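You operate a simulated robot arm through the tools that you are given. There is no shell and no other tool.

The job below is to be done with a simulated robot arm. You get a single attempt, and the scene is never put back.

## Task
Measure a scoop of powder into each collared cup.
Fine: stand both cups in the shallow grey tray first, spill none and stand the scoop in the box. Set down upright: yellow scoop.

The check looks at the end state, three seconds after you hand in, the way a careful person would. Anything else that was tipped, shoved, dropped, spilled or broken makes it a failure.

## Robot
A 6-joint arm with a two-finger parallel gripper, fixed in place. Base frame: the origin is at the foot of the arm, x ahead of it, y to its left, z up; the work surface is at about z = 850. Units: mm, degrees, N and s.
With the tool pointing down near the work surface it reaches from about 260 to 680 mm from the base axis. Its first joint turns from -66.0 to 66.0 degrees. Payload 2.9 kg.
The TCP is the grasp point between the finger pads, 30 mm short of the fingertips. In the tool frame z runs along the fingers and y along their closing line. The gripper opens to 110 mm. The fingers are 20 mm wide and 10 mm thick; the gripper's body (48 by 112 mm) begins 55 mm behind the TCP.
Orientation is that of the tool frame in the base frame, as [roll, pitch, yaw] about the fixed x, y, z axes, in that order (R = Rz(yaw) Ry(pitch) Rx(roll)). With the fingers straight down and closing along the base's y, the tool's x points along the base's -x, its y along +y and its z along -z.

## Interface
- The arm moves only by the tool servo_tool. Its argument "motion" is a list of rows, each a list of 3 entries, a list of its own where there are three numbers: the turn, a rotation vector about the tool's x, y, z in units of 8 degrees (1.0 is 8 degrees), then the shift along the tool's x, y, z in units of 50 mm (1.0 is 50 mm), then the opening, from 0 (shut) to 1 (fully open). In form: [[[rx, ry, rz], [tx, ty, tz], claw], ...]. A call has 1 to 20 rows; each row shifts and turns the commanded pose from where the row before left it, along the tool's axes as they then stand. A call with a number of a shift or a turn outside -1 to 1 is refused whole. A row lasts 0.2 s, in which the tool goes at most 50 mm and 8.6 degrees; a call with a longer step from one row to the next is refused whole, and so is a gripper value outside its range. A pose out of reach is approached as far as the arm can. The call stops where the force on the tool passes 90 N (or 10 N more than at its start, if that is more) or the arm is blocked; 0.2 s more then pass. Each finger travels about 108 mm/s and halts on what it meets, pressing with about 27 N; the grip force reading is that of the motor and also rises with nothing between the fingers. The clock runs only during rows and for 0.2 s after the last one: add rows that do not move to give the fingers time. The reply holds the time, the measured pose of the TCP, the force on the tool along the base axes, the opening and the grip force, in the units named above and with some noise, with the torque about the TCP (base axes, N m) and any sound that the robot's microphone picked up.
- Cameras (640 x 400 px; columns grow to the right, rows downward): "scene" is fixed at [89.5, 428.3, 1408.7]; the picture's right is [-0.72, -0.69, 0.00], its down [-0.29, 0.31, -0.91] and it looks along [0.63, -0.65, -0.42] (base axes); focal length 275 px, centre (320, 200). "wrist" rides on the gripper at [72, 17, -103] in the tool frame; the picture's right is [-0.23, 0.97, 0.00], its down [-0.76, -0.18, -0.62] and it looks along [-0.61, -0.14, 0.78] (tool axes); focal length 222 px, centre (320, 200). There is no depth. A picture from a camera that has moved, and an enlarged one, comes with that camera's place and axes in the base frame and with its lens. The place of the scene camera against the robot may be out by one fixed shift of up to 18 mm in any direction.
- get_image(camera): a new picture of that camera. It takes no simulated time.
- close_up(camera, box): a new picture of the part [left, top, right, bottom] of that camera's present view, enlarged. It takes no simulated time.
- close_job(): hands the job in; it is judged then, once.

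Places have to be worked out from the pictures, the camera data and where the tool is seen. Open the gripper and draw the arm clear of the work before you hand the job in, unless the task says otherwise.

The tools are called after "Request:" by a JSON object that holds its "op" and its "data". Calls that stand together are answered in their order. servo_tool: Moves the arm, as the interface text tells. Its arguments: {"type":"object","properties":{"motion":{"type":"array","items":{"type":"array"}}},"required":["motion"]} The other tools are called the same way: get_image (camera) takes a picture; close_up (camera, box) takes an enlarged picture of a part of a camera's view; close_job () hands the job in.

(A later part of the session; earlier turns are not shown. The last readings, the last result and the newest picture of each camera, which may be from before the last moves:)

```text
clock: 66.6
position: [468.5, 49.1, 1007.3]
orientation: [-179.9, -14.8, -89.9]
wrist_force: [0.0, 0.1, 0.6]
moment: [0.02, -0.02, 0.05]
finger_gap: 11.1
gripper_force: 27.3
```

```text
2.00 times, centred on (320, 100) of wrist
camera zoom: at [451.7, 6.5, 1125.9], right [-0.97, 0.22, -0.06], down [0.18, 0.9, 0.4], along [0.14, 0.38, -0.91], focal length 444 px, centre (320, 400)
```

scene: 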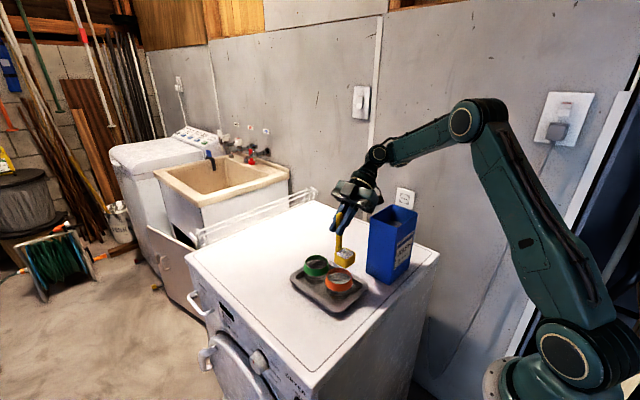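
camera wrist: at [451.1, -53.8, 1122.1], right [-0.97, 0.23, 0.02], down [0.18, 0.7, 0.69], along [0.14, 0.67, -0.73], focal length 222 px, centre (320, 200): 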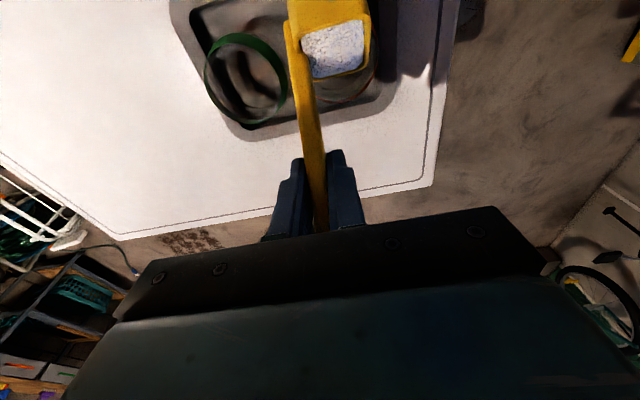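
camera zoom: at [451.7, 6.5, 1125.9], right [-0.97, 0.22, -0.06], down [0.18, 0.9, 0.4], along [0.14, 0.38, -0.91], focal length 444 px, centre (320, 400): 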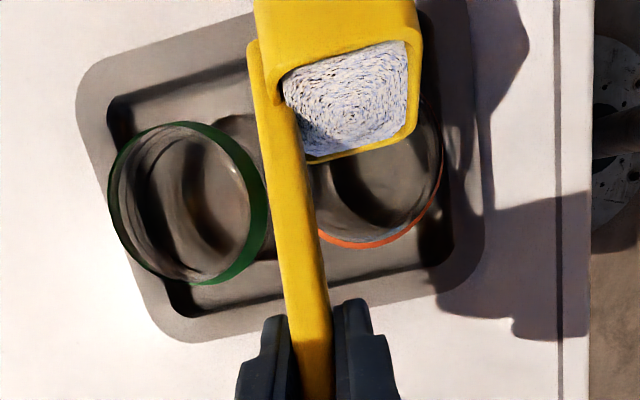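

The wrist view confirms: lip at ≈(444,-11) above the cup centre ≈(442.5,-7). Powder still holds at 60°; I continue 20° further.

Request:
{"op": "servo_tool", "data": {"motion": [[[0, 0.5, 0], [-0.099, 0, 0.07], 0], [[0, 0.5, 0], [-0.1, 0, 0.07], 0], [[0, 0.5, 0], [-0.101, 0, 0.07], 0], [[0, 0.5, 0], [-0.102, 0, 0.07], 0], [[0, 0.5, 0], [-0.103, 0, 0.07], 0], [[0, 0, 0], [0, 0, 0], 0]]}}

Request:
{"op": "close_up", "data": {"camera": "scene", "box": [310, 215, 380, 285]}}

Request:
{"op": "close_up", "data": {"camera": "wrist", "box": [160, 0, 480, 200]}}

```text
clock: 68.0
position: [467.4, 65.9, 980.8]
orientation: [-179.9, -34.9, -89.9]
wrist_force: [0.8, 0.4, -1.1]
moment: [0.05, 0.02, -0.03]
finger_gap: 11.2
gripper_force: 26.7
```

```text
5.71 times, centred on (345, 250) of scene
camera zoom: at [89.5, 428.3, 1408.7], right [-0.72, -0.69, 0.0], down [-0.29, 0.31, -0.91], along [0.63, -0.65, -0.42], focal length 1569 px, centre (177, -86)
```

zoom: 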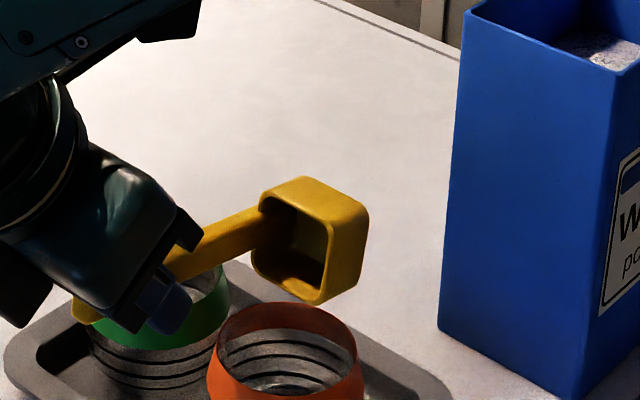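

```text
2.00 times, centred on (320, 100) of wrist
camera zoom: at [452.1, 66.0, 1107.9], right [-0.97, 0.19, -0.13], down [0.18, 0.98, 0.07], along [0.14, 0.05, -0.99], focal length 444 px, centre (320, 400)
```

zoom: 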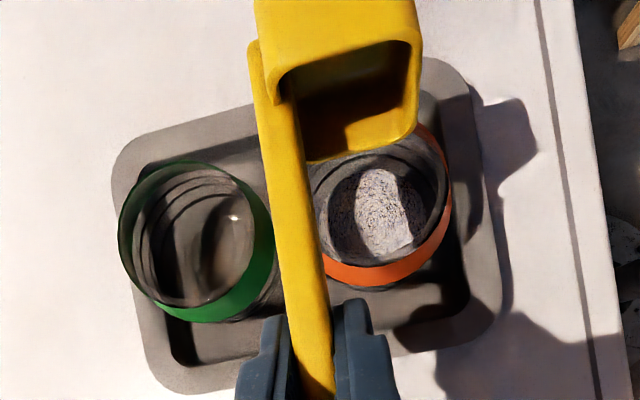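

The scoop emptied into the orange cup: powder is visible inside the cup and the bowl looks empty. I'll look closely for residue or spill.

Request:
{"op": "close_up", "data": {"camera": "wrist", "box": [280, 0, 400, 150]}}

Request:
{"op": "close_up", "data": {"camera": "scene", "box": [320, 225, 370, 275]}}

Request:
{"op": "close_up", "data": {"camera": "scene", "box": [280, 240, 400, 330]}}

```text
2.67 times, centred on (340, 75) of wrist
camera zoom: at [452.1, 66.0, 1107.9], right [-0.97, 0.19, -0.13], down [0.18, 0.98, 0.07], along [0.14, 0.05, -0.99], focal length 592 px, centre (267, 533)
```

zoom: 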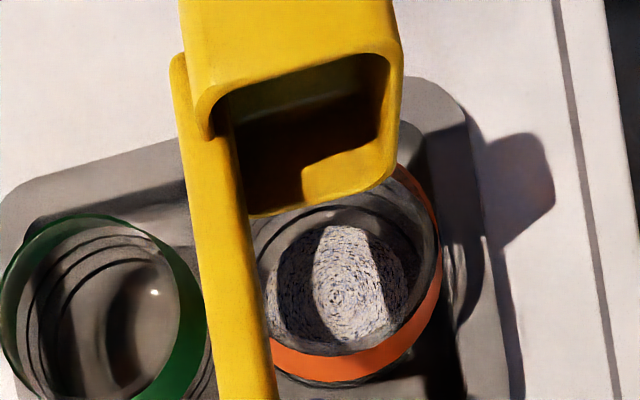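

```text
8.00 times, centred on (345, 250) of scene
camera zoom: at [89.5, 428.3, 1408.7], right [-0.72, -0.69, 0.0], down [-0.29, 0.31, -0.91], along [0.63, -0.65, -0.42], focal length 2197 px, centre (120, -200)
```

zoom: 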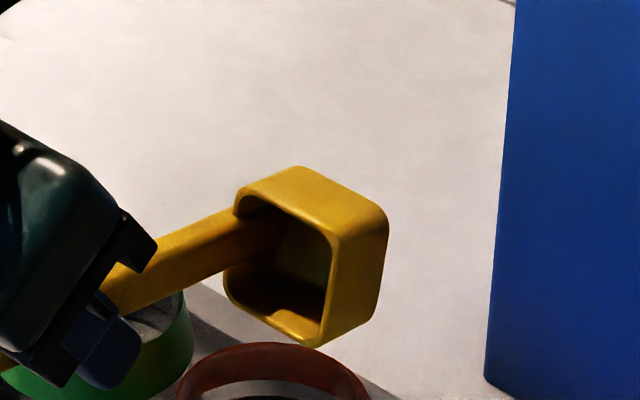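

```text
4.44 times, centred on (340, 285) of scene
camera zoom: at [89.5, 428.3, 1408.7], right [-0.72, -0.69, 0.0], down [-0.29, 0.31, -0.91], along [0.63, -0.65, -0.42], focal length 1220 px, centre (231, -178)
```

zoom: 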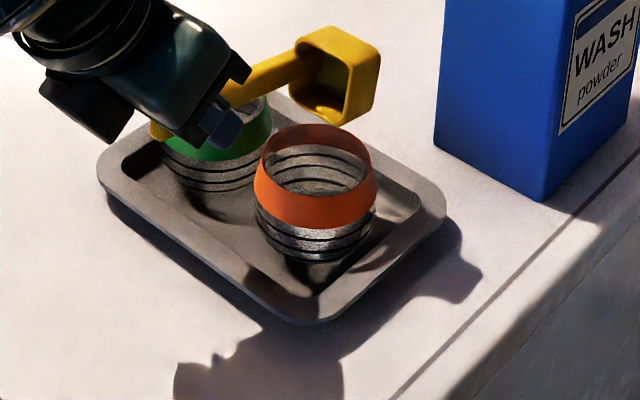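

The scoop is empty and nothing was spilled. I raise 40 mm, then tilt back to upright about the lip.

Request:
{"op": "servo_tool", "data": {"motion": [[[0, 0, 0], [0.15, 0, -0.22], 0], [[0, 0, 0], [0.31, 0, -0.44], 0], [[0, -1, 0], [0.2, 0, -0.114], 0], [[0, -1, 0], [0.2, 0, -0.114], 0], [[0, -1, 0], [0.2, 0, -0.114], 0], [[0, -1, 0], [0.2, 0, -0.114], 0], [[0, -1, 0], [0.2, 0, -0.114], 0], [[0, -1, 0], [0.2, 0, -0.114], 0], [[0, -1, 0], [0.2, 0, -0.114], 0], [[0, -1, 0], [0.2, 0, -0.114], 0], [[0, -1, 0], [0.2, 0, -0.114], 0], [[0, -1, 0], [0.2, 0, -0.114], 0], [[0, 0, 0], [0, 0, 0], 0]]}}

Request:
{"op": "close_up", "data": {"camera": "scene", "box": [280, 190, 400, 320]}}

Request:
{"op": "get_image", "data": {"camera": "wrist"}}

```text
clock: 70.8
position: [468.4, -26.8, 1071.9]
orientation: [-179.9, 45.1, -90.0]
wrist_force: [0.1, 0.8, -0.5]
moment: [0.0, -0.02, -0.02]
finger_gap: 11.0
gripper_force: 26.7
```

```text
3.08 times, centred on (340, 255) of scene
camera zoom: at [89.5, 428.3, 1408.7], right [-0.72, -0.69, 0.0], down [-0.29, 0.31, -0.91], along [0.63, -0.65, -0.42], focal length 845 px, centre (258, 31)
```

zoom: 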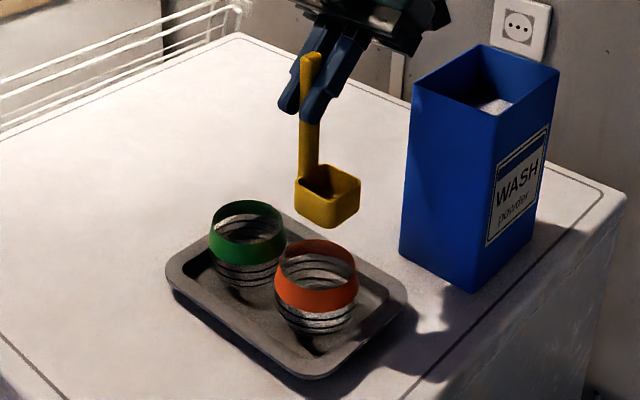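

```text
taken
camera wrist: at [452.1, -150.5, 1092.8], right [-0.97, 0.16, 0.16], down [0.18, 0.1, 0.98], along [0.14, 0.98, -0.12], focal length 222 px, centre (320, 200)
```

wrist: 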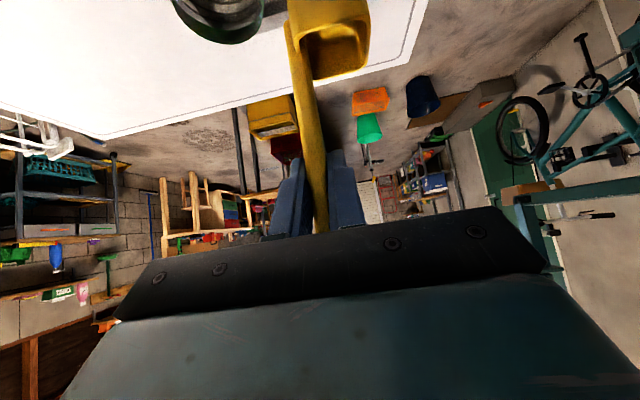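

Upright again and the grip is unchanged. I yaw back toward 180° at this height (clear of the box top).

Request:
{"op": "servo_tool", "data": {"motion": [[[0.5, 0, 0.5], [0, 0, 0], 0], [[0.7, 0, 0.7], [0, 0, 0], 0], [[0.7, 0, 0.7], [0, 0, 0], 0], [[0.7, 0, 0.7], [0, 0, 0], 0], [[0.7, 0, 0.7], [0, 0, 0], 0], [[0.7, 0, 0.7], [0, 0, 0], 0], [[0.7, 0, 0.7], [0, 0, 0], 0], [[0.7, 0, 0.7], [0, 0, 0], 0], [[0.7, 0, 0.7], [0, 0, 0], 0], [[0.7, 0, 0.7], [0, 0, 0], 0], [[0.7, 0, 0.7], [0, 0, 0], 0], [[0.455, 0, 0.455], [0, 0, 0], 0], [[0, 0, 0], [0, 0, 0], 0]]}}

Request:
{"op": "get_image", "data": {"camera": "scene"}}

```text
clock: 73.6
position: [467.2, -27.8, 1072.7]
orientation: [-180.0, 45.2, -180.0]
wrist_force: [0.2, -0.4, -0.1]
moment: [-0.01, 0.0, 0.01]
finger_gap: 11.3
gripper_force: 27.9
```

```text
taken
```

scene: 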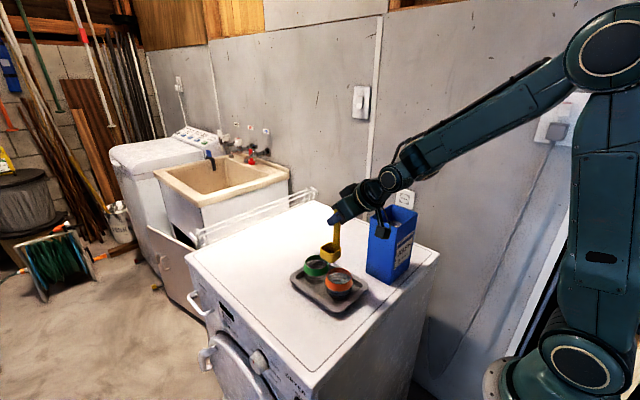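

Now raise to z≈1182 and then translate toward the box opening in steps, watching for reach limits.

Request:
{"op": "servo_tool", "data": {"motion": [[[0, 0, 0], [-0.3, 0, -0.3], 0], [[0, 0, 0], [-0.5, 0, -0.5], 0], [[0, 0, 0], [-0.5, 0, -0.5], 0], [[0, 0, 0], [-0.25, 0, -0.25], 0], [[0, 0, 0], [0, -0.6, 0], 0], [[0, 0, 0], [0, -0.8, 0], 0], [[0, 0, 0], [0, -0.8, 0], 0], [[0, 0, 0], [0, -0.8, 0], 0], [[0, 0, 0], [0, -0.58, 0], 0], [[0, 0, 0], [0, 0, 0], 0]]}}

```text
clock: 75.8
position: [467.5, -207.8, 1182.7]
orientation: [179.9, 45.1, -179.9]
wrist_force: [-0.2, -0.4, 0.3]
moment: [-0.01, -0.02, -0.04]
finger_gap: 10.9
gripper_force: 27.2
```

At (467,-208,1183) as commanded. I move −x 66 mm to centre over the box with the tool leaning toward +x.

Request:
{"op": "servo_tool", "data": {"motion": [[[0, 0, 0], [0.25, 0, -0.25], 0], [[0, 0, 0], [0.35, 0, -0.35], 0], [[0, 0, 0], [0.333, 0, -0.333], 0], [[0, 0, 0], [0, 0, 0], 0]]}}

Request:
{"op": "get_image", "data": {"camera": "scene"}}

Request:
{"op": "close_up", "data": {"camera": "scene", "box": [350, 160, 440, 240]}}

Request:
{"op": "get_image", "data": {"camera": "wrist"}}

```text
clock: 76.8
position: [401.4, -207.9, 1183.2]
orientation: [180.0, 45.0, -180.0]
wrist_force: [-0.3, 0.2, 0.5]
moment: [0.0, -0.02, -0.01]
finger_gap: 11.1
gripper_force: 27.4
```

```text
taken
```

scene: 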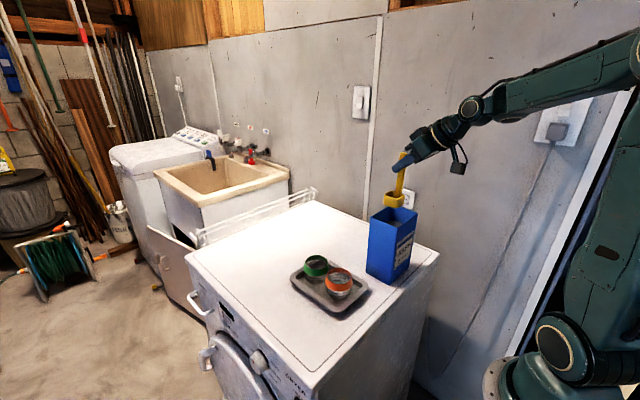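

```text
5.00 times, centred on (395, 200) of scene
camera zoom: at [89.5, 428.3, 1408.7], right [-0.72, -0.69, 0.0], down [-0.29, 0.31, -0.91], along [0.63, -0.65, -0.42], focal length 1373 px, centre (-55, 200)
```

zoom: 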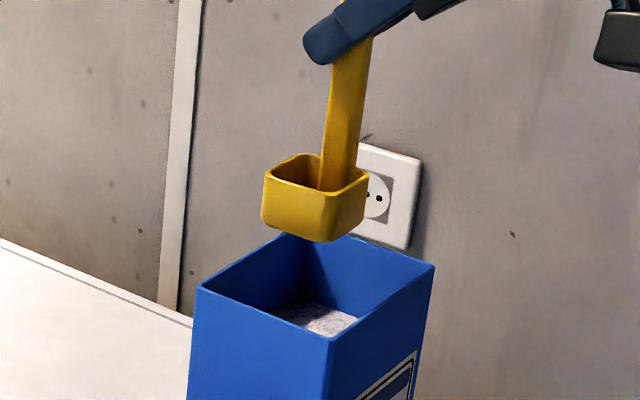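

```text
taken
camera wrist: at [278.8, -189.3, 1205.5], right [0.16, 0.97, 0.16], down [0.1, -0.18, 0.98], along [0.98, -0.14, -0.12], focal length 222 px, centre (320, 200)
```

wrist: 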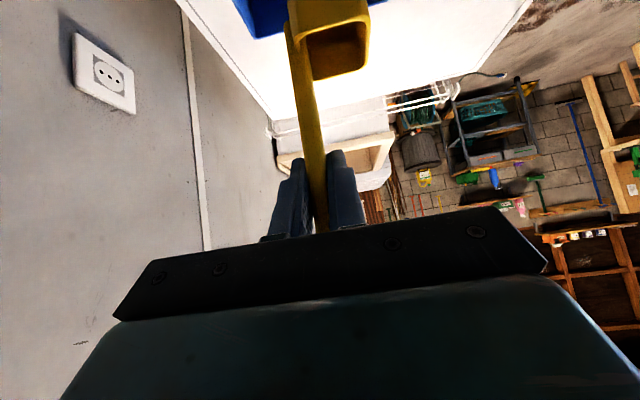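

Footprint again projects inside the rim. I lower to bring the bowl just above the powder.

Request:
{"op": "servo_tool", "data": {"motion": [[[0, 0, 0], [0.25, 0, 0.25], 0], [[0, 0, 0], [0.27, 0, 0.27], 0], [[0, 0, 0], [0.27, 0, 0.27], 0], [[0, 0, 0], [0.27, 0, 0.27], 0], [[0, 0, 0], [0, 0, 0], 0]]}}

Request:
{"op": "close_up", "data": {"camera": "scene", "box": [350, 160, 440, 240]}}

Request:
{"op": "close_up", "data": {"camera": "wrist", "box": [180, 0, 440, 150]}}

```text
clock: 78.0
position: [401.6, -207.6, 1106.1]
orientation: [-180.0, 45.1, -180.0]
wrist_force: [0.6, 0.0, 0.1]
moment: [0.01, 0.02, -0.01]
finger_gap: 11.1
gripper_force: 27.3
```

```text
5.00 times, centred on (395, 200) of scene
camera zoom: at [89.5, 428.3, 1408.7], right [-0.72, -0.69, 0.0], down [-0.29, 0.31, -0.91], along [0.63, -0.65, -0.42], focal length 1373 px, centre (-55, 200)
```

zoom: 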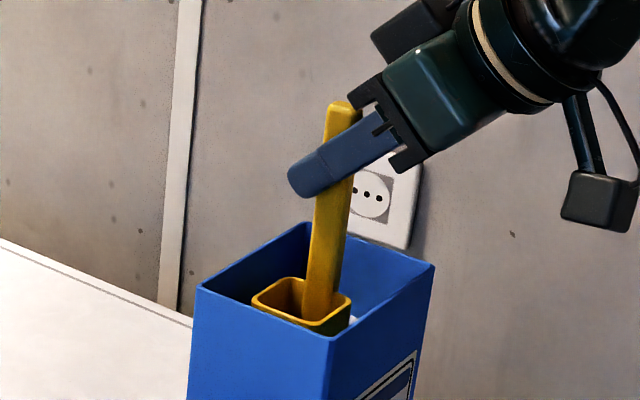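

```text
2.46 times, centred on (310, 75) of wrist
camera zoom: at [278.7, -189.3, 1128.5], right [0.16, 0.97, 0.16], down [0.1, -0.18, 0.98], along [0.98, -0.14, -0.12], focal length 547 px, centre (345, 508)
```

zoom: 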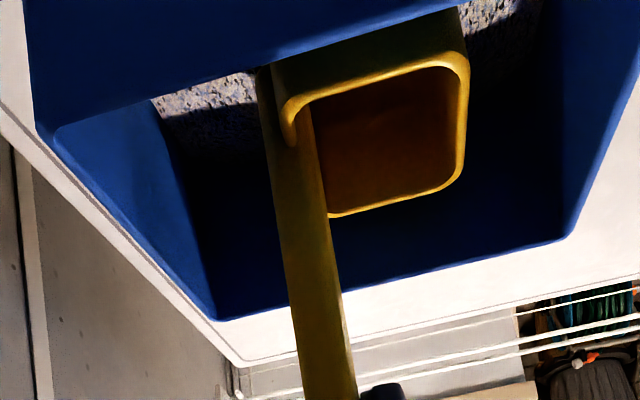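

Good clearance all round. I lower 46 mm more so the rim goes under the powder, pausing there.

Request:
{"op": "servo_tool", "data": {"motion": [[[0, 0, 0], [0.1, 0, 0.1], 0], [[0, 0, 0], [0.13, 0, 0.13], 0], [[0, 0, 0], [0.13, 0, 0.13], 0], [[0, 0, 0], [0.13, 0, 0.13], 0], [[0, 0, 0], [0.1, 0, 0.1], 0], [[0, 0, 0], [0.06, 0, 0.06], 0], [[0, 0, 0], [0, 0, 0], 0], [[0, 0, 0], [0, 0, 0], 0]]}}

Request:
{"op": "close_up", "data": {"camera": "scene", "box": [350, 160, 440, 240]}}

Request:
{"op": "close_up", "data": {"camera": "wrist", "box": [180, 0, 440, 150]}}

```text
clock: 79.8
position: [402.3, -206.8, 1061.5]
orientation: [180.0, 45.2, -179.9]
wrist_force: [-2.0, -1.6, 10.3]
moment: [0.05, 0.19, -0.01]
finger_gap: 11.1
gripper_force: 26.7
```

```text
5.00 times, centred on (395, 200) of scene
camera zoom: at [89.4, 428.3, 1408.7], right [-0.72, -0.69, 0.0], down [-0.29, 0.31, -0.91], along [0.63, -0.65, -0.42], focal length 1373 px, centre (-55, 200)
```

zoom: 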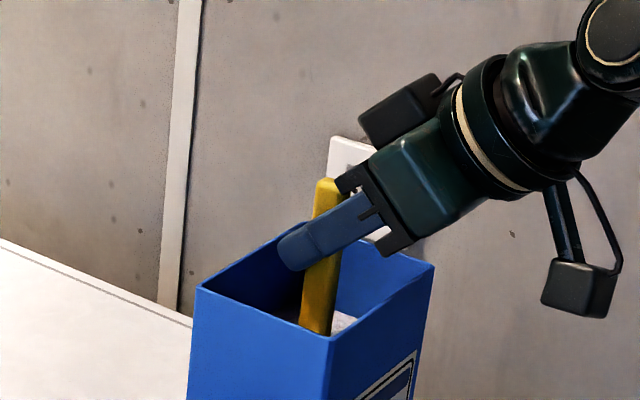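

```text
2.46 times, centred on (310, 75) of wrist
camera zoom: at [279.1, -188.7, 1083.1], right [0.16, 0.97, 0.16], down [0.09, -0.18, 0.98], along [0.98, -0.14, -0.12], focal length 547 px, centre (345, 508)
```

zoom: 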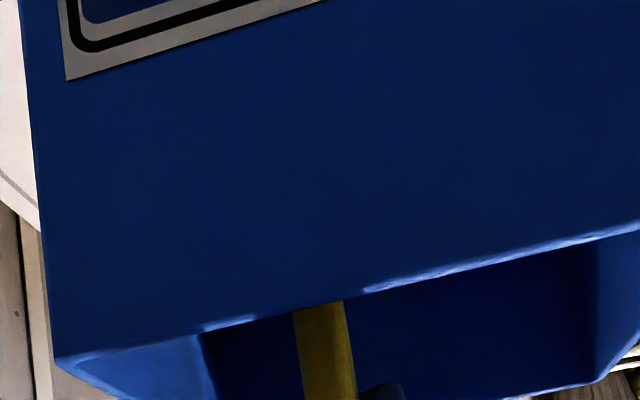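

A 10 N upward force with moment consistent with the bowl's base resting on a firm bed (≈z 950) inside the box. That is enough depth; I lift slowly and look at the fill.

Request:
{"op": "servo_tool", "data": {"motion": [[[0, 0, 0], [-0.03, 0, -0.03], 0], [[0, 0, 0], [-0.08, 0, -0.08], 0], [[0, 0, 0], [-0.12, 0, -0.12], 0], [[0, 0, 0], [-0.12, 0, -0.12], 0], [[0, 0, 0], [-0.12, 0, -0.12], 0], [[0, 0, 0], [-0.12, 0, -0.12], 0], [[0, 0, 0], [-0.07, 0, -0.07], 0], [[0, 0, 0], [0, 0, 0], 0], [[0, 0, 0], [0, 0, 0], 0]]}}

Request:
{"op": "close_up", "data": {"camera": "wrist", "box": [180, 0, 440, 150]}}

Request:
{"op": "close_up", "data": {"camera": "scene", "box": [350, 160, 440, 240]}}

```text
clock: 81.8
position: [400.5, -206.4, 1106.7]
orientation: [-180.0, 45.1, 180.0]
wrist_force: [-0.4, -0.4, -0.4]
moment: [0.04, 0.01, 0.0]
finger_gap: 11.0
gripper_force: 26.9
```

```text
2.46 times, centred on (310, 75) of wrist
camera zoom: at [278.3, -188.9, 1130.0], right [0.16, 0.97, 0.16], down [0.1, -0.18, 0.98], along [0.98, -0.14, -0.12], focal length 547 px, centre (345, 508)
```

zoom: 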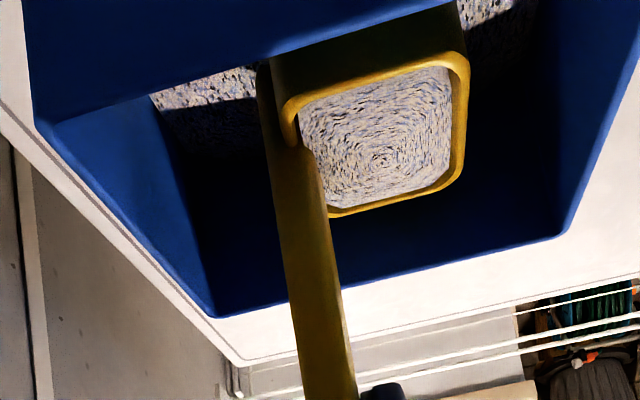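

```text
5.00 times, centred on (395, 200) of scene
camera zoom: at [89.5, 428.3, 1408.7], right [-0.72, -0.69, 0.0], down [-0.29, 0.31, -0.91], along [0.63, -0.65, -0.42], focal length 1373 px, centre (-55, 200)
```

zoom: 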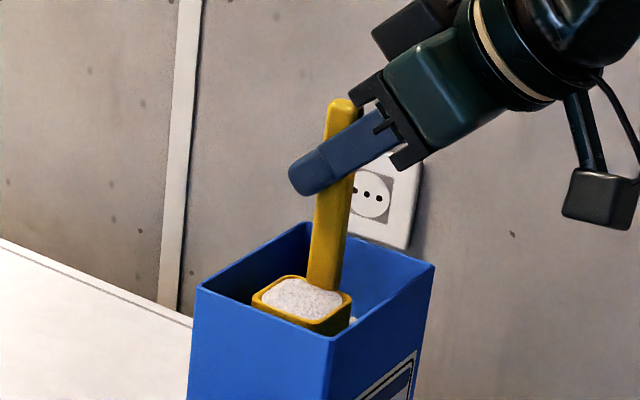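

Full again. I lift slowly out of the box to z≈1182.

Request:
{"op": "servo_tool", "data": {"motion": [[[0, 0, 0], [-0.07, 0, -0.07], 0], [[0, 0, 0], [-0.14, 0, -0.14], 0], [[0, 0, 0], [-0.2, 0, -0.2], 0], [[0, 0, 0], [-0.2, 0, -0.2], 0], [[0, 0, 0], [-0.2, 0, -0.2], 0], [[0, 0, 0], [-0.14, 0, -0.14], 0], [[0, 0, 0], [-0.08, 0, -0.08], 0], [[0, 0, 0], [-0.03, 0, -0.03], 0], [[0, 0, 0], [0, 0, 0], 0]]}}

Request:
{"op": "close_up", "data": {"camera": "scene", "box": [350, 140, 440, 240]}}

```text
clock: 83.8
position: [401.0, -206.9, 1183.2]
orientation: [-180.0, 45.2, 180.0]
wrist_force: [0.0, -0.5, -0.8]
moment: [-0.03, -0.01, 0.02]
finger_gap: 11.1
gripper_force: 26.7
```

```text
4.00 times, centred on (395, 190) of scene
camera zoom: at [89.5, 428.3, 1408.7], right [-0.72, -0.69, 0.0], down [-0.29, 0.31, -0.91], along [0.63, -0.65, -0.42], focal length 1098 px, centre (20, 240)
```

zoom: 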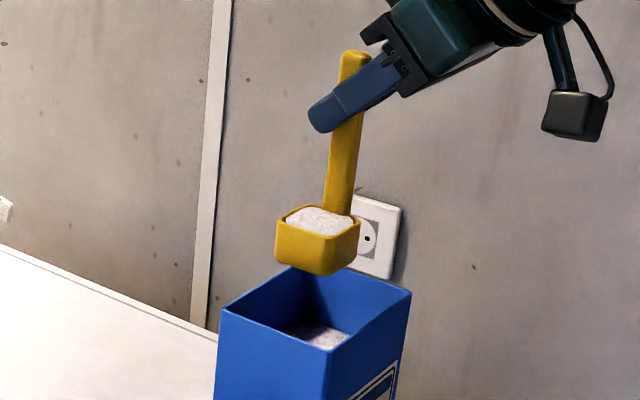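

Clear of the box, full and level. I move +x 100 mm and then +y 150 mm gently at this height.

Request:
{"op": "servo_tool", "data": {"motion": [[[0, 0, 0], [-0.1, 0, 0.1], 0], [[0, 0, 0], [-0.2, 0, 0.2], 0], [[0, 0, 0], [-0.3, 0, 0.3], 0], [[0, 0, 0], [-0.3, 0, 0.3], 0], [[0, 0, 0], [-0.25, 0, 0.25], 0], [[0, 0, 0], [-0.17, 0.05, 0.17], 0], [[0, 0, 0], [-0.094, 0.15, 0.094], 0], [[0, 0, 0], [0, 0.3, 0], 0], [[0, 0, 0], [0, 0.4, 0], 0], [[0, 0, 0], [0, 0.5, 0], 0], [[0, 0, 0], [0, 0.5, 0], 0], [[0, 0, 0], [0, 0.5, 0], 0], [[0, 0, 0], [0, 0.35, 0], 0], [[0, 0, 0], [0, 0.2, 0], 0], [[0, 0, 0], [0, 0.05, 0], 0], [[0, 0, 0], [0, 0, 0], 0]]}}

```text
clock: 87.2
position: [499.8, -55.9, 1182.2]
orientation: [-180.0, 45.1, 180.0]
wrist_force: [0.4, -0.6, -0.4]
moment: [0.01, 0.02, 0.02]
finger_gap: 11.0
gripper_force: 27.2
```

Good. I lower to z≈1075 (bowl base ≈964, well above the cup rims) where reach is better.

Request:
{"op": "servo_tool", "data": {"motion": [[[0, 0, 0], [0.1, 0, 0.1], 0], [[0, 0, 0], [0.2, 0, 0.2], 0], [[0, 0, 0], [0.3, 0, 0.3], 0], [[0, 0, 0], [0.3, 0, 0.3], 0], [[0, 0, 0], [0.3, 0, 0.3], 0], [[0, 0, 0], [0.2, 0, 0.2], 0], [[0, 0, 0], [0.1, 0, 0.1], 0], [[0, 0, 0], [0, 0, 0], 0]]}}

Request:
{"op": "get_image", "data": {"camera": "scene"}}

```text
clock: 89.0
position: [501.1, -55.5, 1075.7]
orientation: [-180.0, 45.1, -180.0]
wrist_force: [0.2, 0.5, 0.6]
moment: [0.02, 0.02, -0.01]
finger_gap: 10.9
gripper_force: 27.2
```

```text
taken
```

scene: 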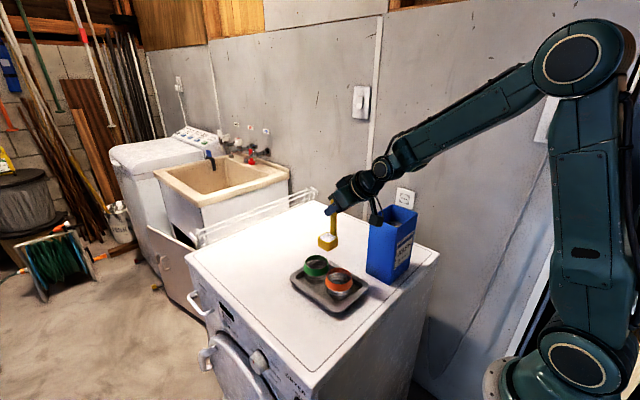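

I yaw +70° here (toward yaw 250°), watching for reach flags.

Request:
{"op": "servo_tool", "data": {"motion": [[[-0.5, 0, -0.5], [0, 0, 0], 0], [[-0.6, 0, -0.6], [0, 0, 0], 0], [[-0.7, 0, -0.7], [0, 0, 0], 0], [[-0.7, 0, -0.7], [0, 0, 0], 0], [[-0.7, 0, -0.7], [0, 0, 0], 0], [[-0.7, 0, -0.7], [0, 0, 0], 0], [[-0.7, 0, -0.7], [0, 0, 0], 0], [[-0.7, 0, -0.7], [0, 0, 0], 0], [[-0.7, 0, -0.7], [0, 0, 0], 0], [[-0.19, 0, -0.19], [0, 0, 0], 0], [[0, 0, 0], [0, 0, 0], 0]]}}

```text
clock: 91.4
position: [499.9, -56.6, 1077.9]
orientation: [-179.9, 45.0, -109.8]
wrist_force: [-0.1, 0.1, -0.8]
moment: [-0.02, -0.01, 0.03]
finger_gap: 10.9
gripper_force: 26.6
```

Yaw 250° reached without flags. For the green cup (centre ≈(526,-9)) I want the lip at ≈(524,-14): TCP ≈(540,-43). I move there at z≈1052 gently.

Request:
{"op": "servo_tool", "data": {"motion": [[[0, 0, 0], [-0.002, -0.067, 0.073], 0], [[0, 0, 0], [-0.005, -0.166, 0.182], 0], [[0, 0, 0], [-0.006, -0.2, 0.218], 0], [[0, 0, 0], [-0.005, -0.166, 0.182], 0], [[0, 0, 0], [-0.002, -0.067, 0.073], 0], [[0, 0, 0], [0, 0, 0], 0]]}}

Request:
{"op": "close_up", "data": {"camera": "scene", "box": [290, 210, 370, 290]}}

Request:
{"op": "get_image", "data": {"camera": "scene"}}

```text
clock: 92.8
position: [541.0, -43.3, 1052.2]
orientation: [-179.9, 45.0, -109.9]
wrist_force: [-0.6, 0.2, -1.4]
moment: [0.01, -0.01, -0.01]
finger_gap: 11.2
gripper_force: 26.7
```

```text
5.00 times, centred on (330, 250) of scene
camera zoom: at [89.5, 428.3, 1408.7], right [-0.72, -0.69, 0.0], down [-0.29, 0.31, -0.91], along [0.63, -0.65, -0.42], focal length 1373 px, centre (270, -50)
```

zoom: 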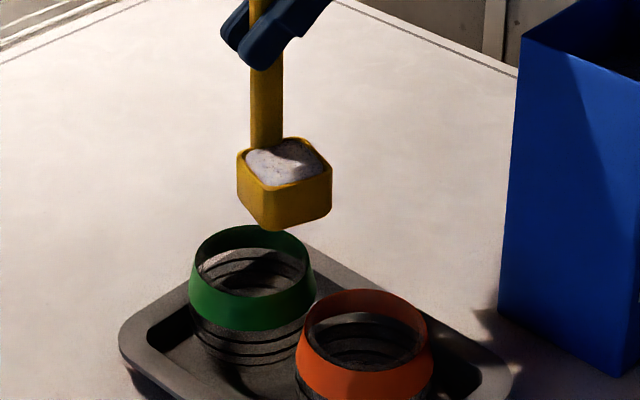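

```text
taken
```

scene: 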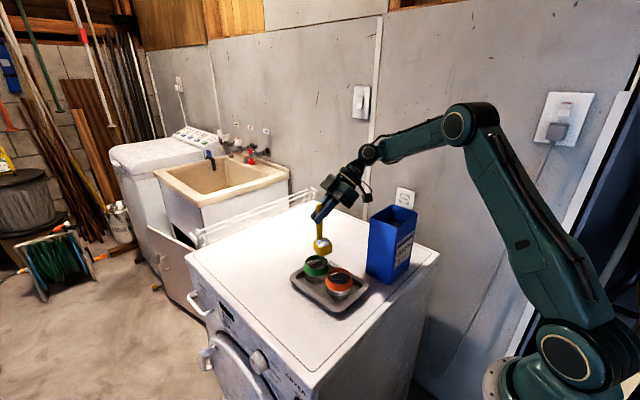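

Alignment checks within ~3 mm; I apply a 2 mm sideways correction and lower 12 mm to put the lip at z≈960.

Request:
{"op": "servo_tool", "data": {"motion": [[[0, 0, 0], [0.085, -0.02, 0.085], 0], [[0, 0, 0], [0.085, -0.02, 0.085], 0], [[0, 0, 0], [0, 0, 0], 0]]}}

Request:
{"op": "close_up", "data": {"camera": "scene", "box": [290, 220, 360, 290]}}

```text
clock: 93.6
position: [544.3, -45.0, 1040.0]
orientation: [-179.9, 45.0, -109.9]
wrist_force: [0.4, 0.2, 0.4]
moment: [-0.02, -0.02, 0.0]
finger_gap: 11.0
gripper_force: 27.5
```

```text
5.71 times, centred on (325, 255) of scene
camera zoom: at [89.5, 428.3, 1408.7], right [-0.72, -0.69, 0.0], down [-0.29, 0.31, -0.91], along [0.63, -0.65, -0.42], focal length 1569 px, centre (291, -114)
```

zoom: 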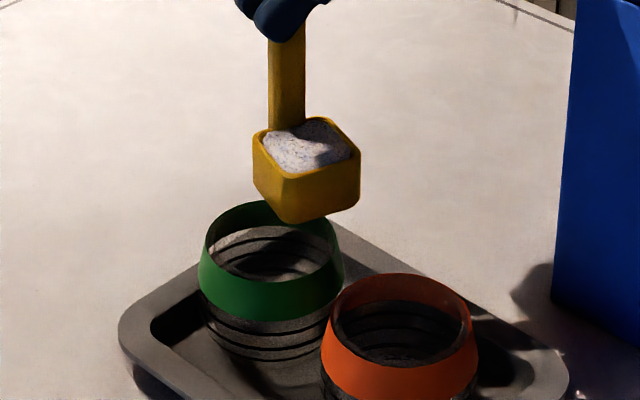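

Ready. I tilt the first 40° about the lip in 4° steps (powder held to beyond 60° last time).

Request:
{"op": "servo_tool", "data": {"motion": [[[0, 0.5, 0], [-0.082, 0, 0.068], 0], [[0, 0.5, 0], [-0.083, 0, 0.069], 0], [[0, 0.5, 0], [-0.084, 0, 0.07], 0], [[0, 0.5, 0], [-0.085, 0, 0.071], 0], [[0, 0.5, 0], [-0.086, 0, 0.072], 0], [[0, 0.5, 0], [-0.087, 0, 0.073], 0], [[0, 0.5, 0], [-0.088, 0, 0.074], 0], [[0, 0.5, 0], [-0.089, 0, 0.075], 0], [[0, 0.5, 0], [-0.091, 0, 0.076], 0], [[0, 0.5, 0], [-0.092, 0, 0.076], 0], [[0, 0, 0], [0, 0, 0], 0]]}}

Request:
{"op": "close_up", "data": {"camera": "scene", "box": [290, 210, 370, 290]}}

Request:
{"op": "close_up", "data": {"camera": "wrist", "box": [160, 0, 480, 200]}}

```text
clock: 96.0
position: [561.6, 6.5, 1026.7]
orientation: [-180.0, 5.1, -109.9]
wrist_force: [0.4, 0.4, -1.5]
moment: [-0.02, -0.02, 0.02]
finger_gap: 11.1
gripper_force: 27.1
```

```text
5.00 times, centred on (330, 250) of scene
camera zoom: at [89.5, 428.3, 1408.7], right [-0.72, -0.69, 0.0], down [-0.29, 0.31, -0.91], along [0.63, -0.65, -0.42], focal length 1373 px, centre (270, -50)
```

zoom: 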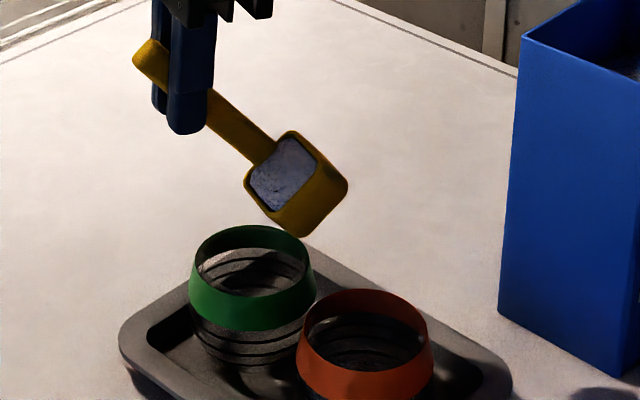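

```text
2.00 times, centred on (320, 100) of wrist
camera zoom: at [520.0, -62.3, 1124.0], right [-0.84, 0.54, 0.02], down [0.41, 0.6, 0.69], along [0.36, 0.58, -0.73], focal length 444 px, centre (320, 400)
```

zoom: 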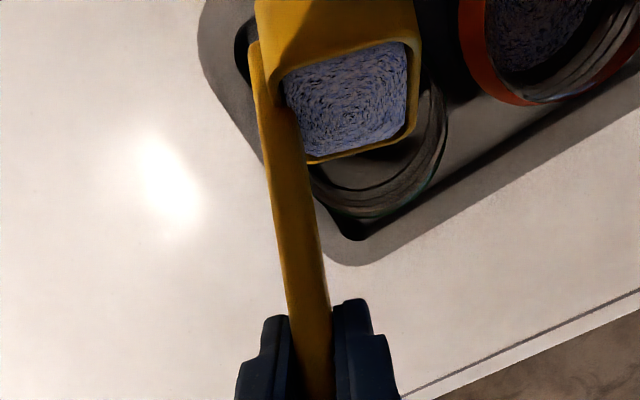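

At 40° the powder holds, and the lip is about 8 mm behind the green cup's centre. I continue to 60° with a slight forward correction.

Request:
{"op": "servo_tool", "data": {"motion": [[[0, 0.5, 0], [-0.106, 0, 0.07], 0], [[0, 0.5, 0], [-0.107, 0, 0.069], 0], [[0, 0.5, 0], [-0.107, 0, 0.069], 0], [[0, 0.5, 0], [-0.108, 0, 0.068], 0], [[0, 0.5, 0], [-0.109, 0, 0.068], 0], [[0, 0, 0], [0, 0, 0], 0]]}}

Request:
{"op": "close_up", "data": {"camera": "scene", "box": [290, 210, 370, 290]}}

Request:
{"op": "close_up", "data": {"camera": "wrist", "box": [160, 0, 480, 200]}}

```text
clock: 97.4
position: [570.2, 30.7, 1007.1]
orientation: [180.0, -15.0, -109.9]
wrist_force: [0.3, 0.7, 0.1]
moment: [0.02, 0.02, -0.05]
finger_gap: 11.0
gripper_force: 27.1
```

```text
5.00 times, centred on (330, 250) of scene
camera zoom: at [89.5, 428.3, 1408.7], right [-0.72, -0.69, 0.0], down [-0.29, 0.31, -0.91], along [0.63, -0.65, -0.42], focal length 1373 px, centre (270, -50)
```

zoom: 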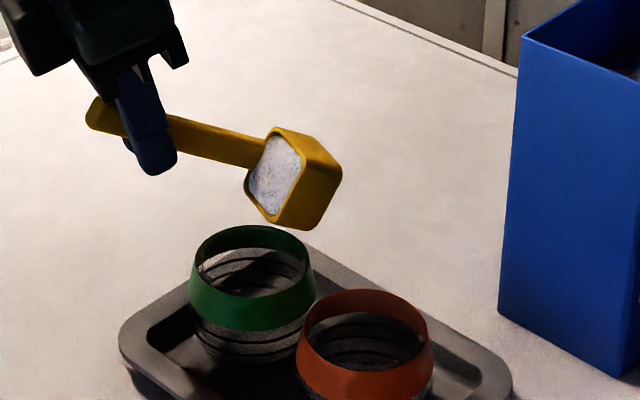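

```text
2.00 times, centred on (320, 100) of wrist
camera zoom: at [540.5, -2.6, 1126.2], right [-0.84, 0.54, -0.06], down [0.47, 0.78, 0.41], along [0.26, 0.31, -0.91], focal length 444 px, centre (320, 400)
```

zoom: 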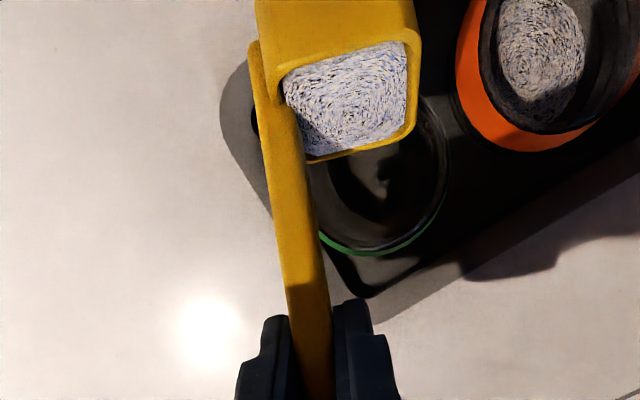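

The view matches the orange pour at the same stage: lip is over the green cup. I tilt the last 20° to pour.

Request:
{"op": "servo_tool", "data": {"motion": [[[0, 0.5, 0], [-0.11, 0, 0.067], 0], [[0, 0.5, 0], [-0.11, 0, 0.066], 0], [[0, 0.5, 0], [-0.111, 0, 0.065], 0], [[0, 0.5, 0], [-0.111, 0, 0.065], 0], [[0, 0.5, 0], [-0.112, 0, 0.064], 0], [[0, 0, 0], [0, 0, 0], 0]]}}

Request:
{"op": "close_up", "data": {"camera": "scene", "box": [290, 210, 370, 290]}}

Request:
{"op": "close_up", "data": {"camera": "wrist", "box": [160, 0, 480, 200]}}

```text
clock: 98.8
position: [550.7, 32.4, 983.8]
orientation: [-179.6, -25.7, -110.0]
wrist_force: [0.3, -0.3, -0.1]
moment: [0.04, -0.05, -0.02]
finger_gap: 11.0
gripper_force: 27.3
out of reach, approached as far as the arm can: row 1, 2, 3, 4, 5
```

```text
5.00 times, centred on (330, 250) of scene
camera zoom: at [89.5, 428.3, 1408.7], right [-0.72, -0.69, 0.0], down [-0.29, 0.31, -0.91], along [0.63, -0.65, -0.42], focal length 1373 px, centre (270, -50)
```

zoom: 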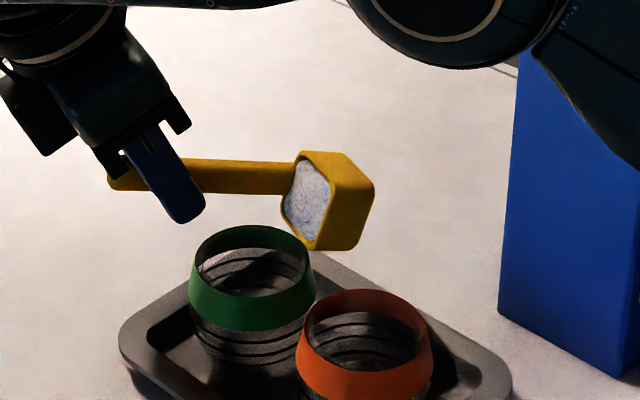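

```text
2.00 times, centred on (320, 100) of wrist
camera zoom: at [529.0, 21.4, 1108.9], right [-0.85, 0.52, -0.11], down [0.49, 0.84, 0.23], along [0.21, 0.14, -0.97], focal length 444 px, centre (320, 400)
```

zoom: 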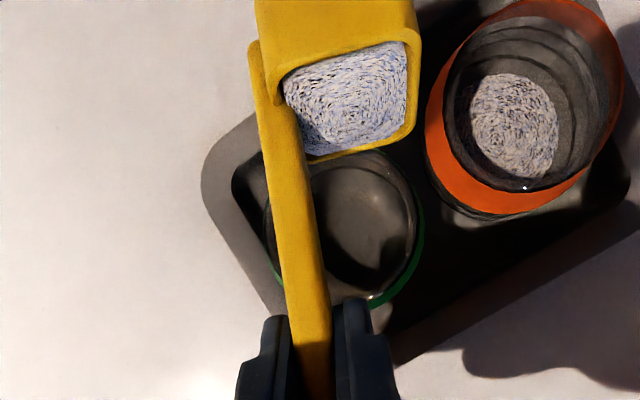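

The arm hit a joint limit during this last tilt: it stopped at ~71° tilt with the lip off the cup, but the powder is still in the bowl. I immediately tilt back about the lip while rising, toward a vertical tool.

Request:
{"op": "servo_tool", "data": {"motion": [[[0, -0.5, 0], [0.148, 0, -0.167], 0], [[0, -0.5, 0], [0.14, 0, -0.17], 0], [[0, -0.5, 0], [0.132, 0, -0.173], 0], [[0, -0.5, 0], [0.124, 0, -0.175], 0], [[0, -0.5, 0], [0.116, 0, -0.176], 0], [[0, 0, 0], [0, 0, 0], 0]]}}

Request:
{"op": "close_up", "data": {"camera": "scene", "box": [280, 200, 380, 300]}}

Request:
{"op": "close_up", "data": {"camera": "wrist", "box": [160, 0, 480, 200]}}

Request:
{"op": "get_image", "data": {"camera": "scene"}}

```text
clock: 100.2
position: [545.5, 16.1, 1036.4]
orientation: [-179.7, -5.8, -109.9]
wrist_force: [0.4, 0.9, -0.5]
moment: [0.03, 0.01, 0.02]
finger_gap: 11.3
gripper_force: 27.3
```

```text
4.00 times, centred on (330, 250) of scene
camera zoom: at [89.5, 428.3, 1408.7], right [-0.72, -0.69, 0.0], down [-0.29, 0.31, -0.91], along [0.63, -0.65, -0.42], focal length 1098 px, centre (280, 0)
```

zoom: 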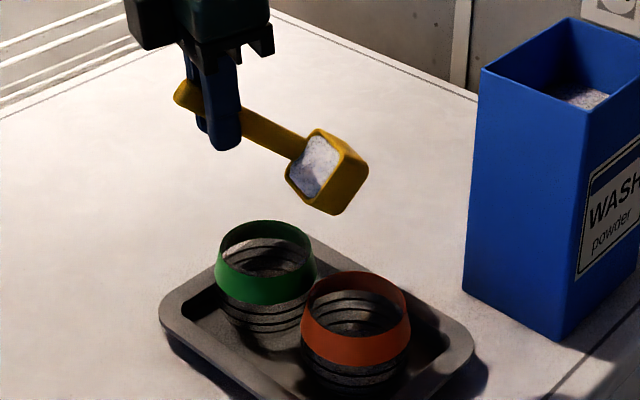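

```text
2.00 times, centred on (320, 100) of wrist
camera zoom: at [509.6, -34.7, 1145.9], right [-0.84, 0.54, -0.03], down [0.44, 0.71, 0.54], along [0.32, 0.44, -0.84], focal length 444 px, centre (320, 400)
```

zoom: 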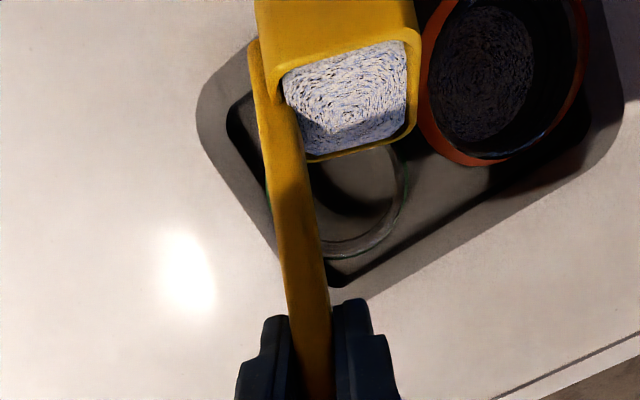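

```text
taken
```

scene: 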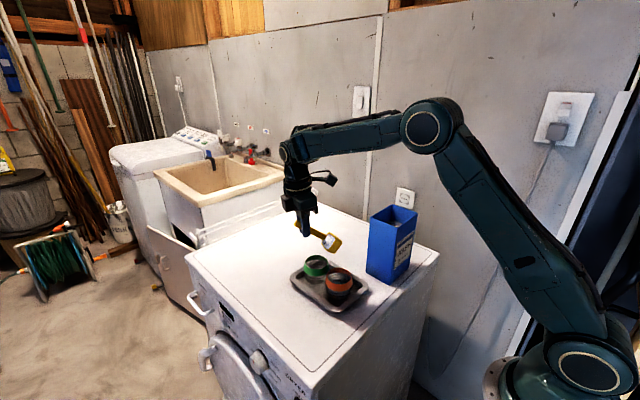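

The powder is still fully in the bowl (tilt ≈51°). With the tool nearly vertical, I bring it to 45° tilt and yaw +40° (to 290°), an orientation that keeps the final tilt well within the wrist's range.

Request:
{"op": "servo_tool", "data": {"motion": [[[0, -0.5, 0], [0.1, 0, -0.057], 0], [[0, -0.225, 0], [0.045, 0, -0.026], 0], [[0, 0, -0.5], [0, 0, 0], 0], [[0, 0, -0.8], [0, 0, 0], 0], [[0, 0, -0.8], [0, 0, 0], 0], [[0, 0, -0.8], [0, 0, 0], 0], [[0, 0, -0.8], [0, 0, 0], 0], [[0, 0, -0.8], [0, 0, 0], 0], [[0, 0, -0.5], [0, 0, 0], 0], [[0, 0, 0], [0, 0, 0], 0]]}}

Request:
{"op": "close_up", "data": {"camera": "scene", "box": [280, 200, 380, 300]}}

Request:
{"op": "close_up", "data": {"camera": "wrist", "box": [160, 0, 480, 200]}}

```text
clock: 102.4
position: [542.7, 12.2, 1040.6]
orientation: [-179.7, -0.2, -69.7]
wrist_force: [0.0, 0.3, 0.3]
moment: [0.0, 0.01, 0.02]
finger_gap: 10.9
gripper_force: 26.7
```

```text
4.00 times, centred on (330, 250) of scene
camera zoom: at [89.5, 428.3, 1408.7], right [-0.72, -0.69, 0.0], down [-0.29, 0.31, -0.91], along [0.63, -0.65, -0.42], focal length 1098 px, centre (280, 0)
```

zoom: 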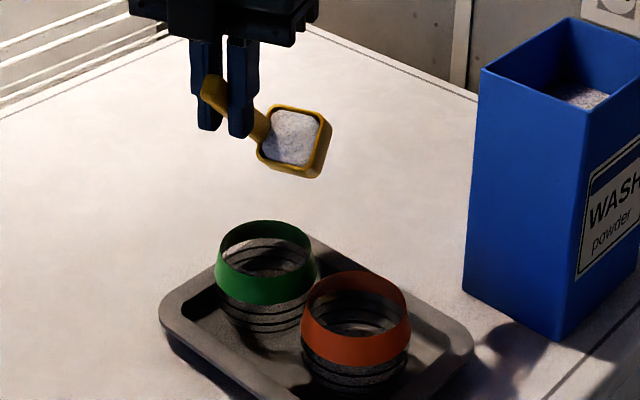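

```text
2.00 times, centred on (320, 100) of wrist
camera zoom: at [552.3, -62.6, 1144.5], right [-0.99, -0.12, -0.01], down [-0.1, 0.78, 0.62], along [-0.07, 0.62, -0.78], focal length 444 px, centre (320, 400)
```

zoom: 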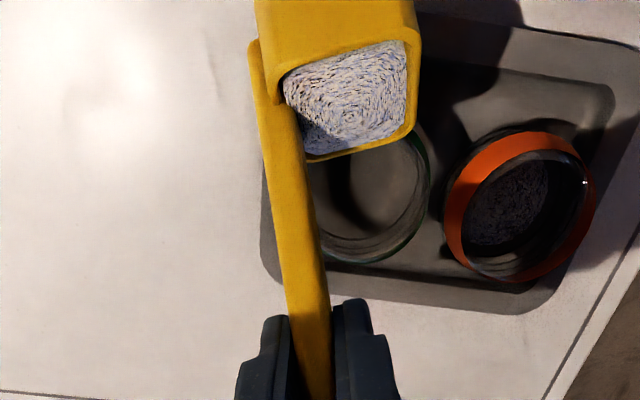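

Yaw 290° reached with the tool vertical and the powder held. The lip is at ≈(534,-36,968); the green cup centre is ≈(525.5,-9). I shift to bring the lip over the cup, 5 mm short of centre, at z≈950.

Request:
{"op": "servo_tool", "data": {"motion": [[[0, 0, 0], [-0.07, -0.003, 0.05], 0], [[0, 0, 0], [-0.14, -0.007, 0.11], 0], [[0, 0, 0], [-0.15, -0.007, 0.12], 0], [[0, 0, 0], [-0.1, -0.005, 0.09], 0], [[0, 0, 0], [0, 0, 0], 0]]}}

Request:
{"op": "close_up", "data": {"camera": "scene", "box": [290, 210, 370, 290]}}

Request:
{"op": "close_up", "data": {"camera": "wrist", "box": [160, 0, 480, 200]}}

```text
clock: 103.6
position: [533.9, 33.3, 1022.7]
orientation: [-179.7, -0.2, -69.9]
wrist_force: [-0.9, -0.3, 0.4]
moment: [0.0, -0.02, -0.01]
finger_gap: 11.2
gripper_force: 27.0
```

```text
5.00 times, centred on (330, 250) of scene
camera zoom: at [89.5, 428.3, 1408.7], right [-0.72, -0.69, 0.0], down [-0.29, 0.31, -0.91], along [0.63, -0.65, -0.42], focal length 1373 px, centre (270, -50)
```

zoom: 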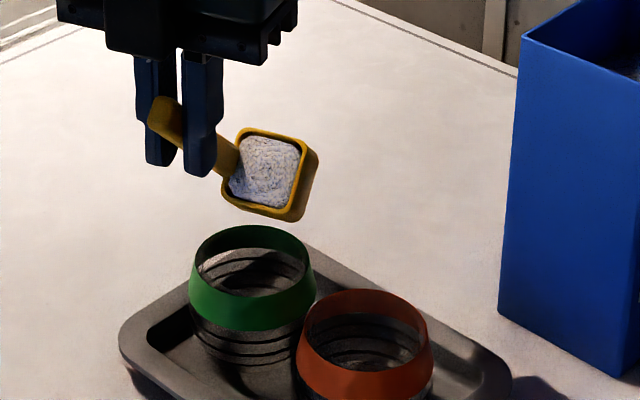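

```text
2.00 times, centred on (320, 100) of wrist
camera zoom: at [545.0, -40.0, 1125.8], right [-0.99, -0.12, -0.01], down [-0.1, 0.78, 0.62], along [-0.07, 0.62, -0.78], focal length 444 px, centre (320, 400)
```

zoom: 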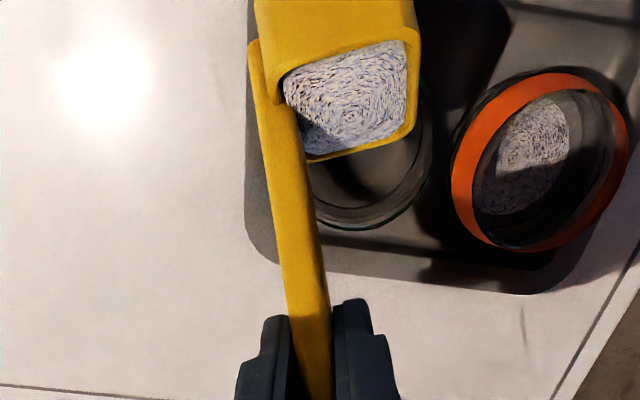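

Lip computed at ≈(525–528,-14,951), good. I tilt on 16° in steps and check that there is no reach flag.

Request:
{"op": "servo_tool", "data": {"motion": [[[0, 0.5, 0], [-0.096, 0, 0.069], 0], [[0, 0.5, 0], [-0.096, 0, 0.07], 0], [[0, 0.5, 0], [-0.097, 0, 0.07], 0], [[0, 0.5, 0], [-0.098, 0, 0.07], 0], [[0, 0, 0], [0, 0, 0], 0]]}}

Request:
{"op": "close_up", "data": {"camera": "wrist", "box": [160, 0, 480, 200]}}

```text
clock: 104.8
position: [529.0, 50.0, 1005.6]
orientation: [-179.7, -16.3, -69.9]
wrist_force: [0.3, 0.4, -0.3]
moment: [0.02, 0.01, 0.01]
finger_gap: 11.1
gripper_force: 26.3
```

```text
2.00 times, centred on (320, 100) of wrist
camera zoom: at [528.6, 6.4, 1125.7], right [-0.99, -0.13, -0.07], down [-0.15, 0.91, 0.39], along [0.01, 0.39, -0.92], focal length 444 px, centre (320, 400)
```

zoom: 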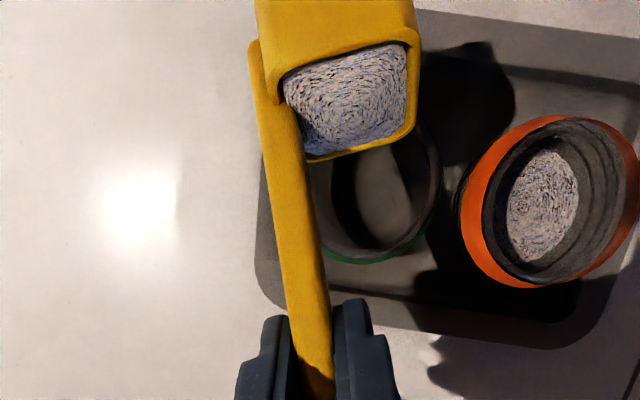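

No flags; lip ≈7 mm short of the green cup's centre. I pour with the last 20°, drifting 3 mm forward.

Request:
{"op": "servo_tool", "data": {"motion": [[[0, 0.5, 0], [-0.11, 0, 0.067], 0], [[0, 0.5, 0], [-0.11, 0, 0.066], 0], [[0, 0.5, 0], [-0.111, 0, 0.065], 0], [[0, 0.5, 0], [-0.111, 0, 0.065], 0], [[0, 0.5, 0], [-0.112, 0, 0.064], 0], [[0, 0, 0], [0, 0, 0], 0]]}}

Request:
{"op": "close_up", "data": {"camera": "wrist", "box": [160, 0, 480, 200]}}

Request:
{"op": "close_up", "data": {"camera": "scene", "box": [280, 210, 380, 310]}}

```text
clock: 106.2
position: [522.6, 66.2, 979.7]
orientation: [-179.7, -36.3, -70.0]
wrist_force: [-0.5, 0.4, -0.1]
moment: [0.01, -0.03, 0.01]
finger_gap: 11.3
gripper_force: 27.6
```

```text
2.00 times, centred on (320, 100) of wrist
camera zoom: at [507.0, 63.5, 1106.2], right [-0.98, -0.16, -0.14], down [-0.17, 0.98, 0.05], along [0.13, 0.08, -0.99], focal length 444 px, centre (320, 400)
```

zoom: 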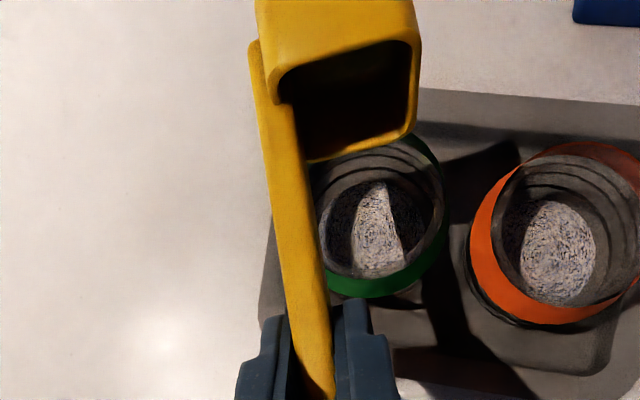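

```text
4.00 times, centred on (330, 260) of scene
camera zoom: at [89.5, 428.3, 1408.7], right [-0.72, -0.69, 0.0], down [-0.29, 0.31, -0.91], along [0.63, -0.65, -0.42], focal length 1098 px, centre (280, -40)
```

zoom: 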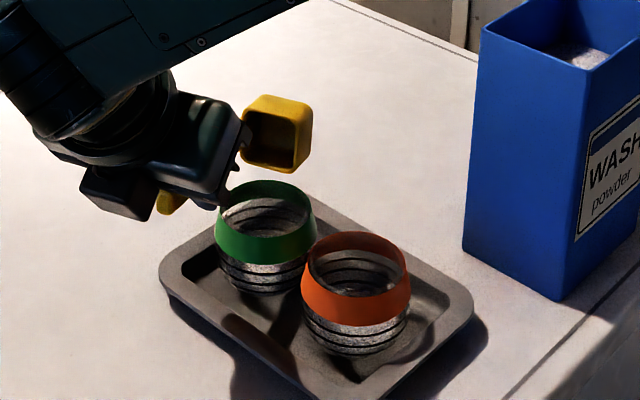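

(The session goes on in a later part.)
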